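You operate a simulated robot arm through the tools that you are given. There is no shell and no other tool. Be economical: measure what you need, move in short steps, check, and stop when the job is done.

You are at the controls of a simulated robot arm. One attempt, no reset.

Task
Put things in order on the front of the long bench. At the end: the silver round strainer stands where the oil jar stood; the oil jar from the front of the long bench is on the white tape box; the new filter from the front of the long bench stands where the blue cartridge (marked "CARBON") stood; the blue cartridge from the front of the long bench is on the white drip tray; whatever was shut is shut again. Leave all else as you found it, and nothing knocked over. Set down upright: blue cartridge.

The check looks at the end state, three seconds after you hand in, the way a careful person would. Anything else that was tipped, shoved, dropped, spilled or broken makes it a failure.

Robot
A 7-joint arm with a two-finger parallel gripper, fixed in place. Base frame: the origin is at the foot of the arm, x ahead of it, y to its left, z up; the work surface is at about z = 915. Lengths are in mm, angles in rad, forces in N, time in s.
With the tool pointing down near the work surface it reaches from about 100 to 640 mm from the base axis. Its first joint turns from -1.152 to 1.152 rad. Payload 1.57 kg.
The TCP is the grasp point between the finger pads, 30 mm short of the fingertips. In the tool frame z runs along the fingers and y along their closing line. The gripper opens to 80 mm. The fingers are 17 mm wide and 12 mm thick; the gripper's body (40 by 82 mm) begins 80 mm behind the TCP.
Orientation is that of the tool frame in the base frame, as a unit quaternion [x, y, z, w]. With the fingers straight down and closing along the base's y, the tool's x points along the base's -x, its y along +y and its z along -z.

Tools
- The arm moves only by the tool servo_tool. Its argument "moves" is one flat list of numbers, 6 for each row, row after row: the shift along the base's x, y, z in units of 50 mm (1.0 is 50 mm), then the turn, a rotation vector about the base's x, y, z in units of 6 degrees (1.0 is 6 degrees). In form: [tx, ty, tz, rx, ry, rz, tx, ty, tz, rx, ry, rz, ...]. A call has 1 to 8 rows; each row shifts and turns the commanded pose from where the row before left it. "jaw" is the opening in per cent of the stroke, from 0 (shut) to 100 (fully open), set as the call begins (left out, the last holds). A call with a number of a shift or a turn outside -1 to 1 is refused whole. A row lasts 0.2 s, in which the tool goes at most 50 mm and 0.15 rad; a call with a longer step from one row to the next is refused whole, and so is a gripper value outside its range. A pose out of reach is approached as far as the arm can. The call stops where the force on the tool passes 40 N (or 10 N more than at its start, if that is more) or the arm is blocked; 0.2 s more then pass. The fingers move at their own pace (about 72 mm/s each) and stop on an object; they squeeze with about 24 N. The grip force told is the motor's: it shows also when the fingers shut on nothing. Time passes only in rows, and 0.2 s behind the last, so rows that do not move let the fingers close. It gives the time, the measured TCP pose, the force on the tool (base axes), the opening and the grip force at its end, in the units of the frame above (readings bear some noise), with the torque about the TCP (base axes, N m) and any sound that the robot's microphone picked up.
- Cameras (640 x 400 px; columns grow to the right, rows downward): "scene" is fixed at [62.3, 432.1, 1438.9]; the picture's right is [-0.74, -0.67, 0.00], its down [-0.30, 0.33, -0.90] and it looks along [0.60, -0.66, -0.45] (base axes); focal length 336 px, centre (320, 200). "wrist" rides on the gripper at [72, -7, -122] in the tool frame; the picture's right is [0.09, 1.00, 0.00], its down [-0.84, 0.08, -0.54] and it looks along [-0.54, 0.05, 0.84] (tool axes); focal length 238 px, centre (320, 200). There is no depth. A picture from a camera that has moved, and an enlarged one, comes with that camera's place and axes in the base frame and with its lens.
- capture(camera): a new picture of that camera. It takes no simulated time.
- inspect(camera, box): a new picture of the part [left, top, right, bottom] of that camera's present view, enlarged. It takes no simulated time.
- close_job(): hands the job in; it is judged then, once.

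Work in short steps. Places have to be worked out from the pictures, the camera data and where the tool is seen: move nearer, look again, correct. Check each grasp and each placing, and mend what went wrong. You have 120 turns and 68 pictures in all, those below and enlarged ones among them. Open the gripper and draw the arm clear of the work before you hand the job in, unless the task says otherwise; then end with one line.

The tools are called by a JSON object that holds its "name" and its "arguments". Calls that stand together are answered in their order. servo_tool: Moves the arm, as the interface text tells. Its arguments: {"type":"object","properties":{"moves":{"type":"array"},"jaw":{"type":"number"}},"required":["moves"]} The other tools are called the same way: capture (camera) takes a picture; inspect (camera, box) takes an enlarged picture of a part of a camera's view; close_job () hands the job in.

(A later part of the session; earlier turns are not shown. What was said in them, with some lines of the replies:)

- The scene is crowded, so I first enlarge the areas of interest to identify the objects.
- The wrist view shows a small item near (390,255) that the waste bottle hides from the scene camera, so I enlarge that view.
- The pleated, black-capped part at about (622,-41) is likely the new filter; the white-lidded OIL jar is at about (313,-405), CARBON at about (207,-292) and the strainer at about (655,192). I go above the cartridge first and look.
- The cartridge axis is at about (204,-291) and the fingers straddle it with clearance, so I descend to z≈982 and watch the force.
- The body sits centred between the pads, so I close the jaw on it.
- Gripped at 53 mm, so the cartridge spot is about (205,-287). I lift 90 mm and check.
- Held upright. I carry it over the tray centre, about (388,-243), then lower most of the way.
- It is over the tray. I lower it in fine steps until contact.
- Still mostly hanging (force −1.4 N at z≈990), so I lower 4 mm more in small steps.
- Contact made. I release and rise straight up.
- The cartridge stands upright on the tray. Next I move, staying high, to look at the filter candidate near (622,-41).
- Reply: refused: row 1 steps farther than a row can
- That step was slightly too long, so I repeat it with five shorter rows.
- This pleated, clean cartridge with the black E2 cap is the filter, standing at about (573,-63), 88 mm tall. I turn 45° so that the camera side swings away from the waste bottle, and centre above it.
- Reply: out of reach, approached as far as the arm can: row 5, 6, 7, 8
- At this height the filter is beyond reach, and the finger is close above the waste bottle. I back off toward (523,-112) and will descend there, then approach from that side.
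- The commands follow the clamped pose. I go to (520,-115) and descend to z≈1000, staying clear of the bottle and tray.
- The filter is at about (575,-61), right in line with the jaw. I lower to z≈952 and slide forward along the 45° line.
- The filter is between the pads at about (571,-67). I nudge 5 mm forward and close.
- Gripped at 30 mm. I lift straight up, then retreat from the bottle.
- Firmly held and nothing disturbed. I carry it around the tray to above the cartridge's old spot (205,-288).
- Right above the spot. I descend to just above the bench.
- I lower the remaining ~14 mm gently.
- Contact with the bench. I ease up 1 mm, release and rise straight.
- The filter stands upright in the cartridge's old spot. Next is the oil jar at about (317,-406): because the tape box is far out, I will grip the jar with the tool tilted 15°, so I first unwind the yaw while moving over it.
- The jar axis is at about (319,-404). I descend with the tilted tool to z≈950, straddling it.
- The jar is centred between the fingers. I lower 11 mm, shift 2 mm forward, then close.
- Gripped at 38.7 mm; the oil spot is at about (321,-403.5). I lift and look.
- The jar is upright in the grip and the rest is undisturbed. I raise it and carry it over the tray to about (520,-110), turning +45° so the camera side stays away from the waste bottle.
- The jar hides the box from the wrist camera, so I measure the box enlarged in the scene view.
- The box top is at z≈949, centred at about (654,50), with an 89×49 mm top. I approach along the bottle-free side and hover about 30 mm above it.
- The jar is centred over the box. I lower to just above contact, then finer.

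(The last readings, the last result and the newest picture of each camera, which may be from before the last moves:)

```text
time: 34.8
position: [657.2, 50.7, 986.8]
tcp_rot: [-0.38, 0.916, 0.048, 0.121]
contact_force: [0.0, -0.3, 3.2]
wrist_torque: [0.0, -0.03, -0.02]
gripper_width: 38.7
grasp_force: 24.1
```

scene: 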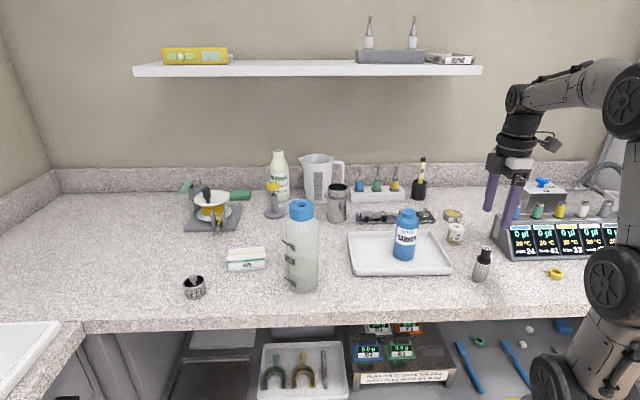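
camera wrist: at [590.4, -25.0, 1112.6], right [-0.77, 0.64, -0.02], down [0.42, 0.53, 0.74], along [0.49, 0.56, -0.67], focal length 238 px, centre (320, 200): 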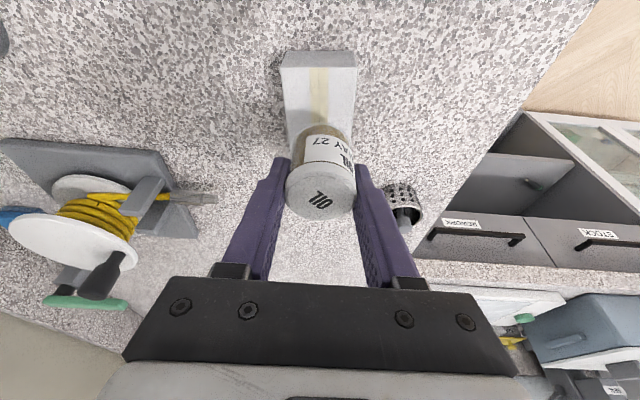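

Contact (3 N). I release and withdraw upward.

{"name": "servo_tool", "arguments": {"moves": [0, 0, 0, 0, 0, 0, 0, 0, 0, 0, 0, 0, 0, 0, 0.3, 0, 0, 0, 0, 0, 0.5, 0, 0, 0, -0.1, -0.1, 0.5, 0, 0, 0, -0.6, -0.6, 0.2, 0, 0, 0], "jaw": 85}}

{"name": "inspect", "arguments": {"camera": "scene", "box": [190, 180, 350, 300]}}

{"name": "capture", "arguments": {"camera": "wrist"}}

```text
time: 36.2
position: [619.0, 14.8, 1057.6]
tcp_rot: [-0.379, 0.916, 0.05, 0.121]
contact_force: [0.2, -1.2, 0.4]
wrist_torque: [0.01, -0.01, -0.01]
gripper_width: 67.9
grasp_force: 0.0
```

```text
3.33 times, centred on (270, 240) of scene
camera zoom: at [62.3, 432.1, 1438.9], right [-0.74, -0.67, 0.0], down [-0.3, 0.33, -0.9], along [0.6, -0.66, -0.45], focal length 1119 px, centre (487, 67)
```

zoom: 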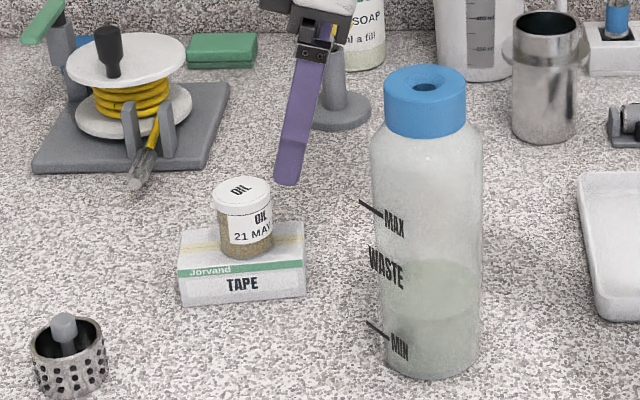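

```text
26 pictures are left
camera wrist: at [553.7, -60.7, 1157.1], right [-0.77, 0.64, -0.02], down [0.42, 0.53, 0.74], along [0.49, 0.56, -0.67], focal length 238 px, centre (320, 200)
```

wrist: 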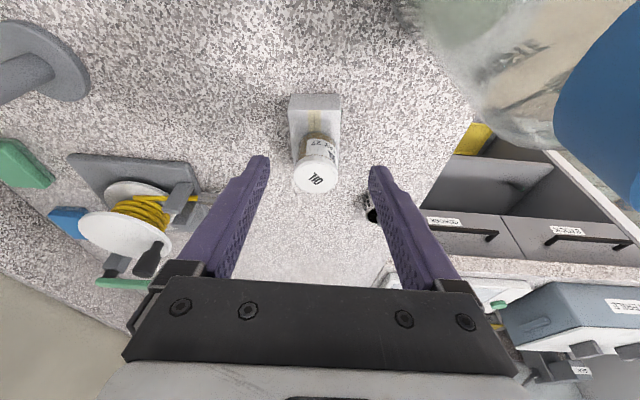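

The jar stands on the tape box. The strainer is at about (656,190), 48 mm across and 33 mm tall with a central knob. I go past the jar with clearance to hover over it, keeping this yaw so the camera clears the bottle.

{"name": "servo_tool", "arguments": {"moves": [0.16, 0.9, 0, 0, 0, 0, 0.16, 0.9, -0.16, 0, 0, 0, 0.2, 0.8, -0.4, 0, 0, 0, 0.22, 0.88, -0.3, 0, 0, 0]}}

{"name": "capture", "arguments": {"camera": "wrist"}}

{"name": "capture", "arguments": {"camera": "scene"}}

```text
time: 37.2
position: [650.7, 187.0, 1015.4]
tcp_rot: [-0.38, 0.916, 0.049, 0.121]
contact_force: [0.3, 0.3, 1.4]
wrist_torque: [0.0, 0.03, 0.0]
gripper_width: 68.0
grasp_force: 0.0
out of reach, approached as far as the arm can: row 4
```

```text
25 pictures are left
camera wrist: at [584.3, 111.4, 1114.4], right [-0.77, 0.64, -0.02], down [0.42, 0.53, 0.74], along [0.49, 0.56, -0.67], focal length 238 px, centre (320, 200)
```

wrist: 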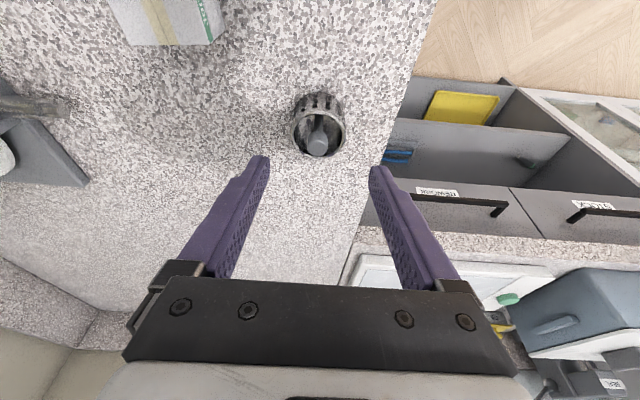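

```text
24 pictures are left
```

scene: 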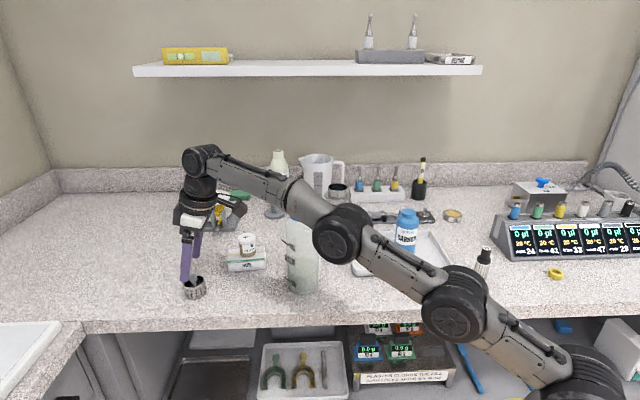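

The strainer is at about (653,188), directly under the jaw. I open wider and descend to z≈950.

{"name": "servo_tool", "arguments": {"moves": [0.04, 0.02, -0.5, 0, 0, 0, 0, 0, -0.4, 0, 0, 0, 0, 0, -0.3, 0, 0, 0], "jaw": 95}}

{"name": "capture", "arguments": {"camera": "wrist"}}

```text
time: 38.0
position: [653.5, 189.5, 955.4]
tcp_rot: [-0.38, 0.916, 0.05, 0.12]
contact_force: [0.3, 0.6, 0.2]
wrist_torque: [0.02, 0.01, 0.0]
gripper_width: 76.0
grasp_force: 0.0
```

```text
23 pictures are left
camera wrist: at [587.7, 112.1, 1053.1], right [-0.77, 0.64, -0.02], down [0.42, 0.53, 0.74], along [0.49, 0.56, -0.67], focal length 238 px, centre (320, 200)
```

wrist: 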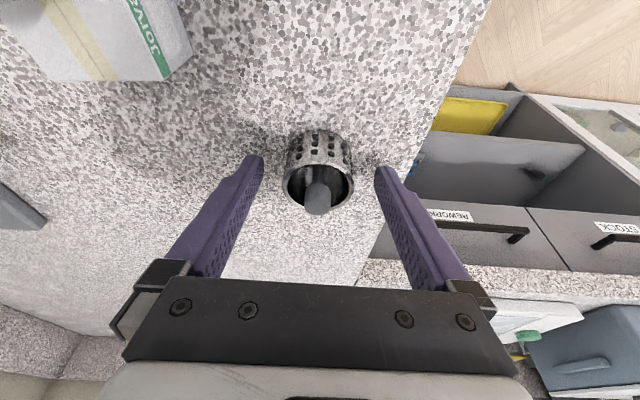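

Well centred. I lower 6 mm and close.

{"name": "servo_tool", "arguments": {"moves": [0.03, 0.0, -0.12, 0, 0, 0]}}

{"name": "servo_tool", "arguments": {"moves": [0, 0, 0, 0, 0, 0, 0, 0, 0, 0, 0, 0, 0, 0, 0, 0, 0, 0], "jaw": 40}}

```text
time: 38.4
position: [654.9, 189.3, 948.1]
tcp_rot: [-0.38, 0.916, 0.05, 0.12]
contact_force: [-1.1, -0.7, -0.2]
wrist_torque: [-0.04, 0.01, 0.0]
gripper_width: 76.1
grasp_force: 0.0
```

```text
time: 39.2
position: [655.2, 187.6, 950.0]
tcp_rot: [-0.379, 0.916, 0.051, 0.121]
contact_force: [-0.3, 0.5, -0.2]
wrist_torque: [-0.01, -0.03, 0.0]
gripper_width: 43.0
grasp_force: 24.2
```

Gripped at 43 mm. I lift and withdraw inward, away from the bottle and jar.

{"name": "servo_tool", "arguments": {"moves": [0, 0, 0.3, 0, 0, 0, 0, 0, 0.5, 0, 0, 0, -0.5, -0.1, 0.5, 0, 0, 0, -0.8, -0.2, 0.4, 0, 0, 0, -0.8, -0.2, 0.5, 0, 0, 0, -0.8, -0.2, 0.5, 0, 0, 0, -0.8, -0.2, 0.5, 0, 0, 0, -0.5, -0.2, 0.7, 0, 0, 0]}}

{"name": "capture", "arguments": {"camera": "wrist"}}

{"name": "capture", "arguments": {"camera": "scene"}}

```text
time: 41.0
position: [440.9, 132.4, 1143.9]
tcp_rot: [-0.379, 0.916, 0.05, 0.12]
contact_force: [-1.0, 0.2, 0.3]
wrist_torque: [0.01, -0.03, 0.01]
gripper_width: 43.1
grasp_force: 23.7
```

```text
22 pictures are left
camera wrist: at [375.7, 55.8, 1243.6], right [-0.77, 0.64, -0.02], down [0.42, 0.53, 0.74], along [0.49, 0.56, -0.67], focal length 238 px, centre (320, 200)
```

wrist: 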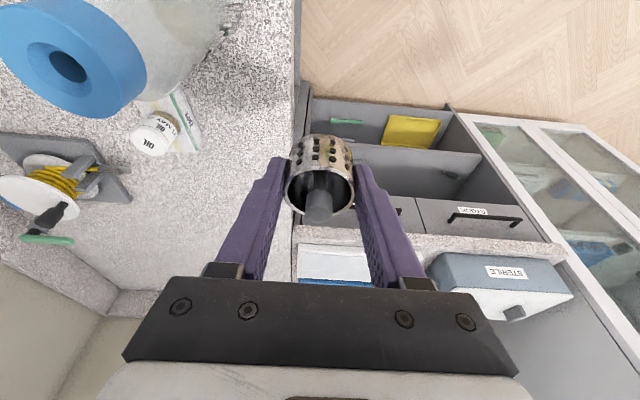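

```text
21 pictures are left
```

scene: 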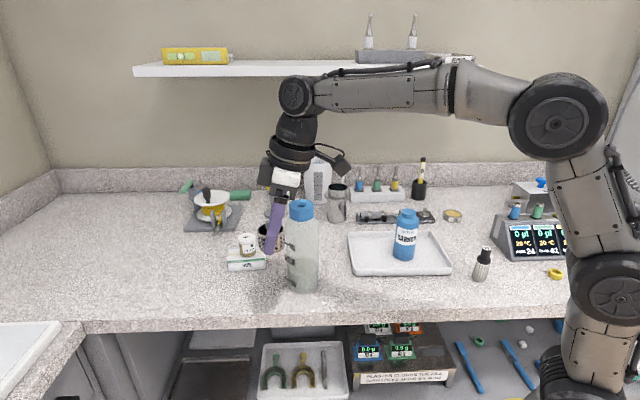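

Strainer secured. I raise to z≈1200 and carry it across at height to above the oil spot, unwinding the yaw on the way.

{"name": "servo_tool", "arguments": {"moves": [-0.4, -0.5, 0.6, 0, 0, 0, -0.4, -0.5, 0.6, 0, 0, 0, -0.15, -0.95, 0, 0, 0, -0.94, -0.15, -0.95, 0, 0, 0, -0.94, -0.15, -0.95, 0, 0, 0, -0.94, -0.15, -0.95, 0, 0, 0, -0.94, -0.15, -0.95, 0, 0, 0, -0.94, -0.15, -0.95, 0, 0, 0, -0.94]}}

{"name": "servo_tool", "arguments": {"moves": [-0.14, -0.8, -0.3, 0, 0, -0.372, -0.14, -0.8, -0.3, 0, 0, -0.372, -0.14, -0.8, -0.3, 0, 0, -0.372, -0.14, -0.8, -0.3, 0, 0, -0.372, -0.1, -0.79, -0.3, 0, 0, -0.372]}}

{"name": "capture", "arguments": {"camera": "wrist"}}

```text
time: 42.8
position: [357.4, -202.0, 1205.2]
tcp_rot: [-0.096, 0.987, 0.012, 0.13]
contact_force: [-0.7, 0.5, -0.7]
wrist_torque: [0.03, 0.01, 0.02]
gripper_width: 42.9
grasp_force: 24.5
```

```text
time: 44.0
position: [328.9, -403.0, 1131.8]
tcp_rot: [0.0, 0.991, 0.0, 0.13]
contact_force: [0.3, -0.5, -1.8]
wrist_torque: [0.04, 0.01, 0.02]
gripper_width: 43.3
grasp_force: 23.9
```

```text
20 pictures are left
camera wrist: at [227.6, -409.8, 1229.6], right [-0.09, 1.0, -0.02], down [0.67, 0.08, 0.74], along [0.74, 0.05, -0.67], focal length 238 px, centre (320, 200)
```

wrist: 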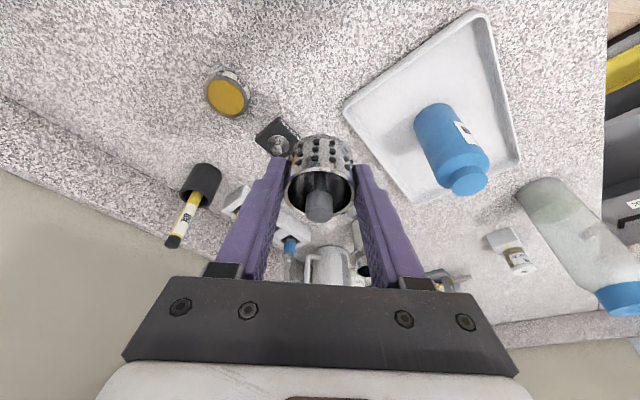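

About 7 mm too far in x. I correct to (321,-403.5) and descend to z≈960.

{"name": "servo_tool", "arguments": {"moves": [-0.14, 0, -0.85, 0, 0, 0, 0, 0, -0.85, 0, 0, 0, 0, 0, -0.85, 0, 0, 0, 0, 0, -0.75, 0, 0, 0]}}

{"name": "inspect", "arguments": {"camera": "scene", "box": [390, 180, 510, 280]}}

```text
time: 45.0
position: [319.3, -402.9, 964.7]
tcp_rot: [0.0, 0.992, -0.001, 0.129]
contact_force: [-0.5, -0.2, -0.4]
wrist_torque: [0.02, -0.03, -0.01]
gripper_width: 43.2
grasp_force: 23.7
```

```text
4.00 times, centred on (450, 230) of scene
camera zoom: at [62.3, 432.1, 1438.9], right [-0.74, -0.67, 0.0], down [-0.3, 0.33, -0.9], along [0.6, -0.66, -0.45], focal length 1343 px, centre (-200, 80)
```

zoom: 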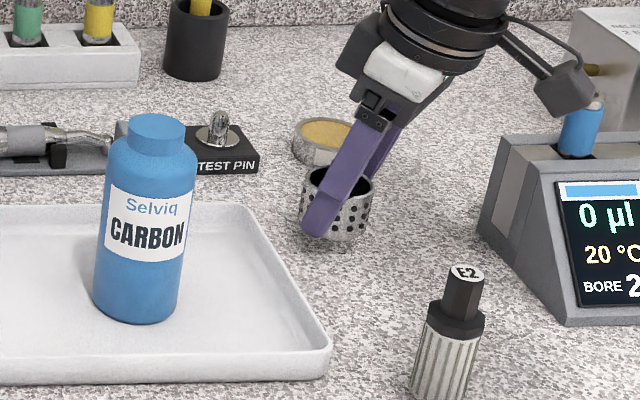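

Positioned clear of the tray and vials. I lower gently to contact.

{"name": "servo_tool", "arguments": {"moves": [0.02, 0, -0.12, 0, 0, 0, 0, 0, -0.12, 0, 0, 0, 0, 0, -0.03, 0, 0, 0]}}

{"name": "servo_tool", "arguments": {"moves": [0, 0, -0.03, 0, 0, 0]}}

```text
time: 45.8
position: [322.4, -401.6, 952.1]
tcp_rot: [-0.001, 0.991, 0.0, 0.131]
contact_force: [-0.2, 0.5, 0.1]
wrist_torque: [0.01, 0.0, -0.02]
gripper_width: 43.2
grasp_force: 23.9
```

```text
time: 46.2
position: [319.3, -401.0, 949.6]
tcp_rot: [0.0, 0.991, 0.0, 0.13]
contact_force: [0.7, -0.3, 0.1]
wrist_torque: [0.0, -0.04, 0.03]
gripper_width: 43.3
grasp_force: 23.4
```

{"name": "servo_tool", "arguments": {"moves": [0, -0.02, -0.03, 0, 0, 0]}}

```text
time: 46.6
position: [321.0, -402.5, 949.2]
tcp_rot: [0.0, 0.991, 0.0, 0.13]
contact_force: [0.0, 0.7, 2.2]
wrist_torque: [0.03, -0.04, -0.01]
gripper_width: 43.0
grasp_force: 23.9
```

Contact (about 2 N). I release to 80 % and rise straight up.

{"name": "servo_tool", "arguments": {"moves": [0, 0, 0, 0, 0, 0, 0, 0, 0, 0, 0, 0, 0, 0, 0.3, 0, 0, 0, 0, 0, 0.8, 0, 0, 0, 0, 0, 1, 0, 0, 0, 0, 0, 1, 0, 0, 0, 0, 0, 1, 0, 0, 0], "jaw": 80}}

{"name": "capture", "arguments": {"camera": "wrist"}}

{"name": "capture", "arguments": {"camera": "scene"}}

{"name": "inspect", "arguments": {"camera": "scene", "box": [340, 180, 540, 300]}}

```text
time: 48.2
position: [319.4, -405.3, 1152.4]
tcp_rot: [0.0, 0.992, 0.001, 0.129]
contact_force: [-0.1, -0.2, 0.3]
wrist_torque: [-0.01, 0.0, 0.0]
gripper_width: 64.0
grasp_force: 0.1
```

```text
18 pictures are left
camera wrist: at [219.5, -411.1, 1250.8], right [-0.09, 1.0, -0.02], down [0.67, 0.08, 0.74], along [0.74, 0.05, -0.67], focal length 238 px, centre (320, 200)
```

wrist: 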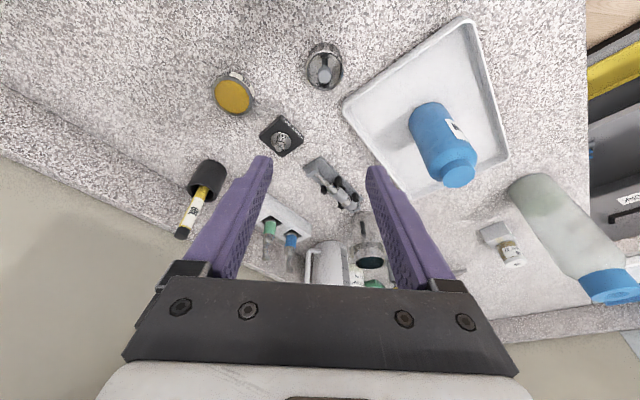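

```text
17 pictures are left
```

scene: 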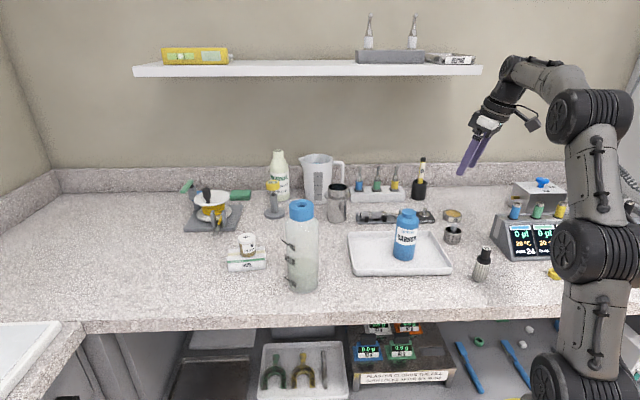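

```text
3.20 times, centred on (440, 240) of scene
camera zoom: at [62.3, 432.1, 1438.9], right [-0.74, -0.67, 0.0], down [-0.3, 0.33, -0.9], along [0.6, -0.66, -0.45], focal length 1074 px, centre (-64, 72)
```

zoom: 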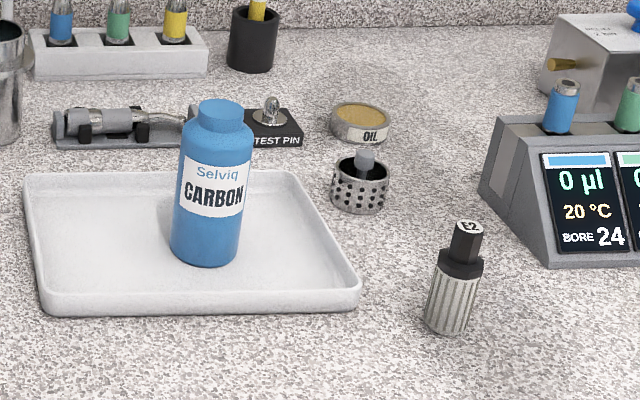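

All four objects stand where asked, nothing was opened or disturbed, and the arm is clear at z≈1150 with the jaw open. I hand in.

{"name": "close_job", "arguments": {}}

```text
The job is handed in.
```

I handed the job in with all four items in place. The CARBON cartridge is upright on the drip tray, the filter is on the cartridge's old spot, the oil jar is on the tape box, and the strainer is on the oil jar's old spot. I opened nothing, and the final pictures show nothing tipped or out of place. I took the pleated E2 part as the new filter because it carries no other label.
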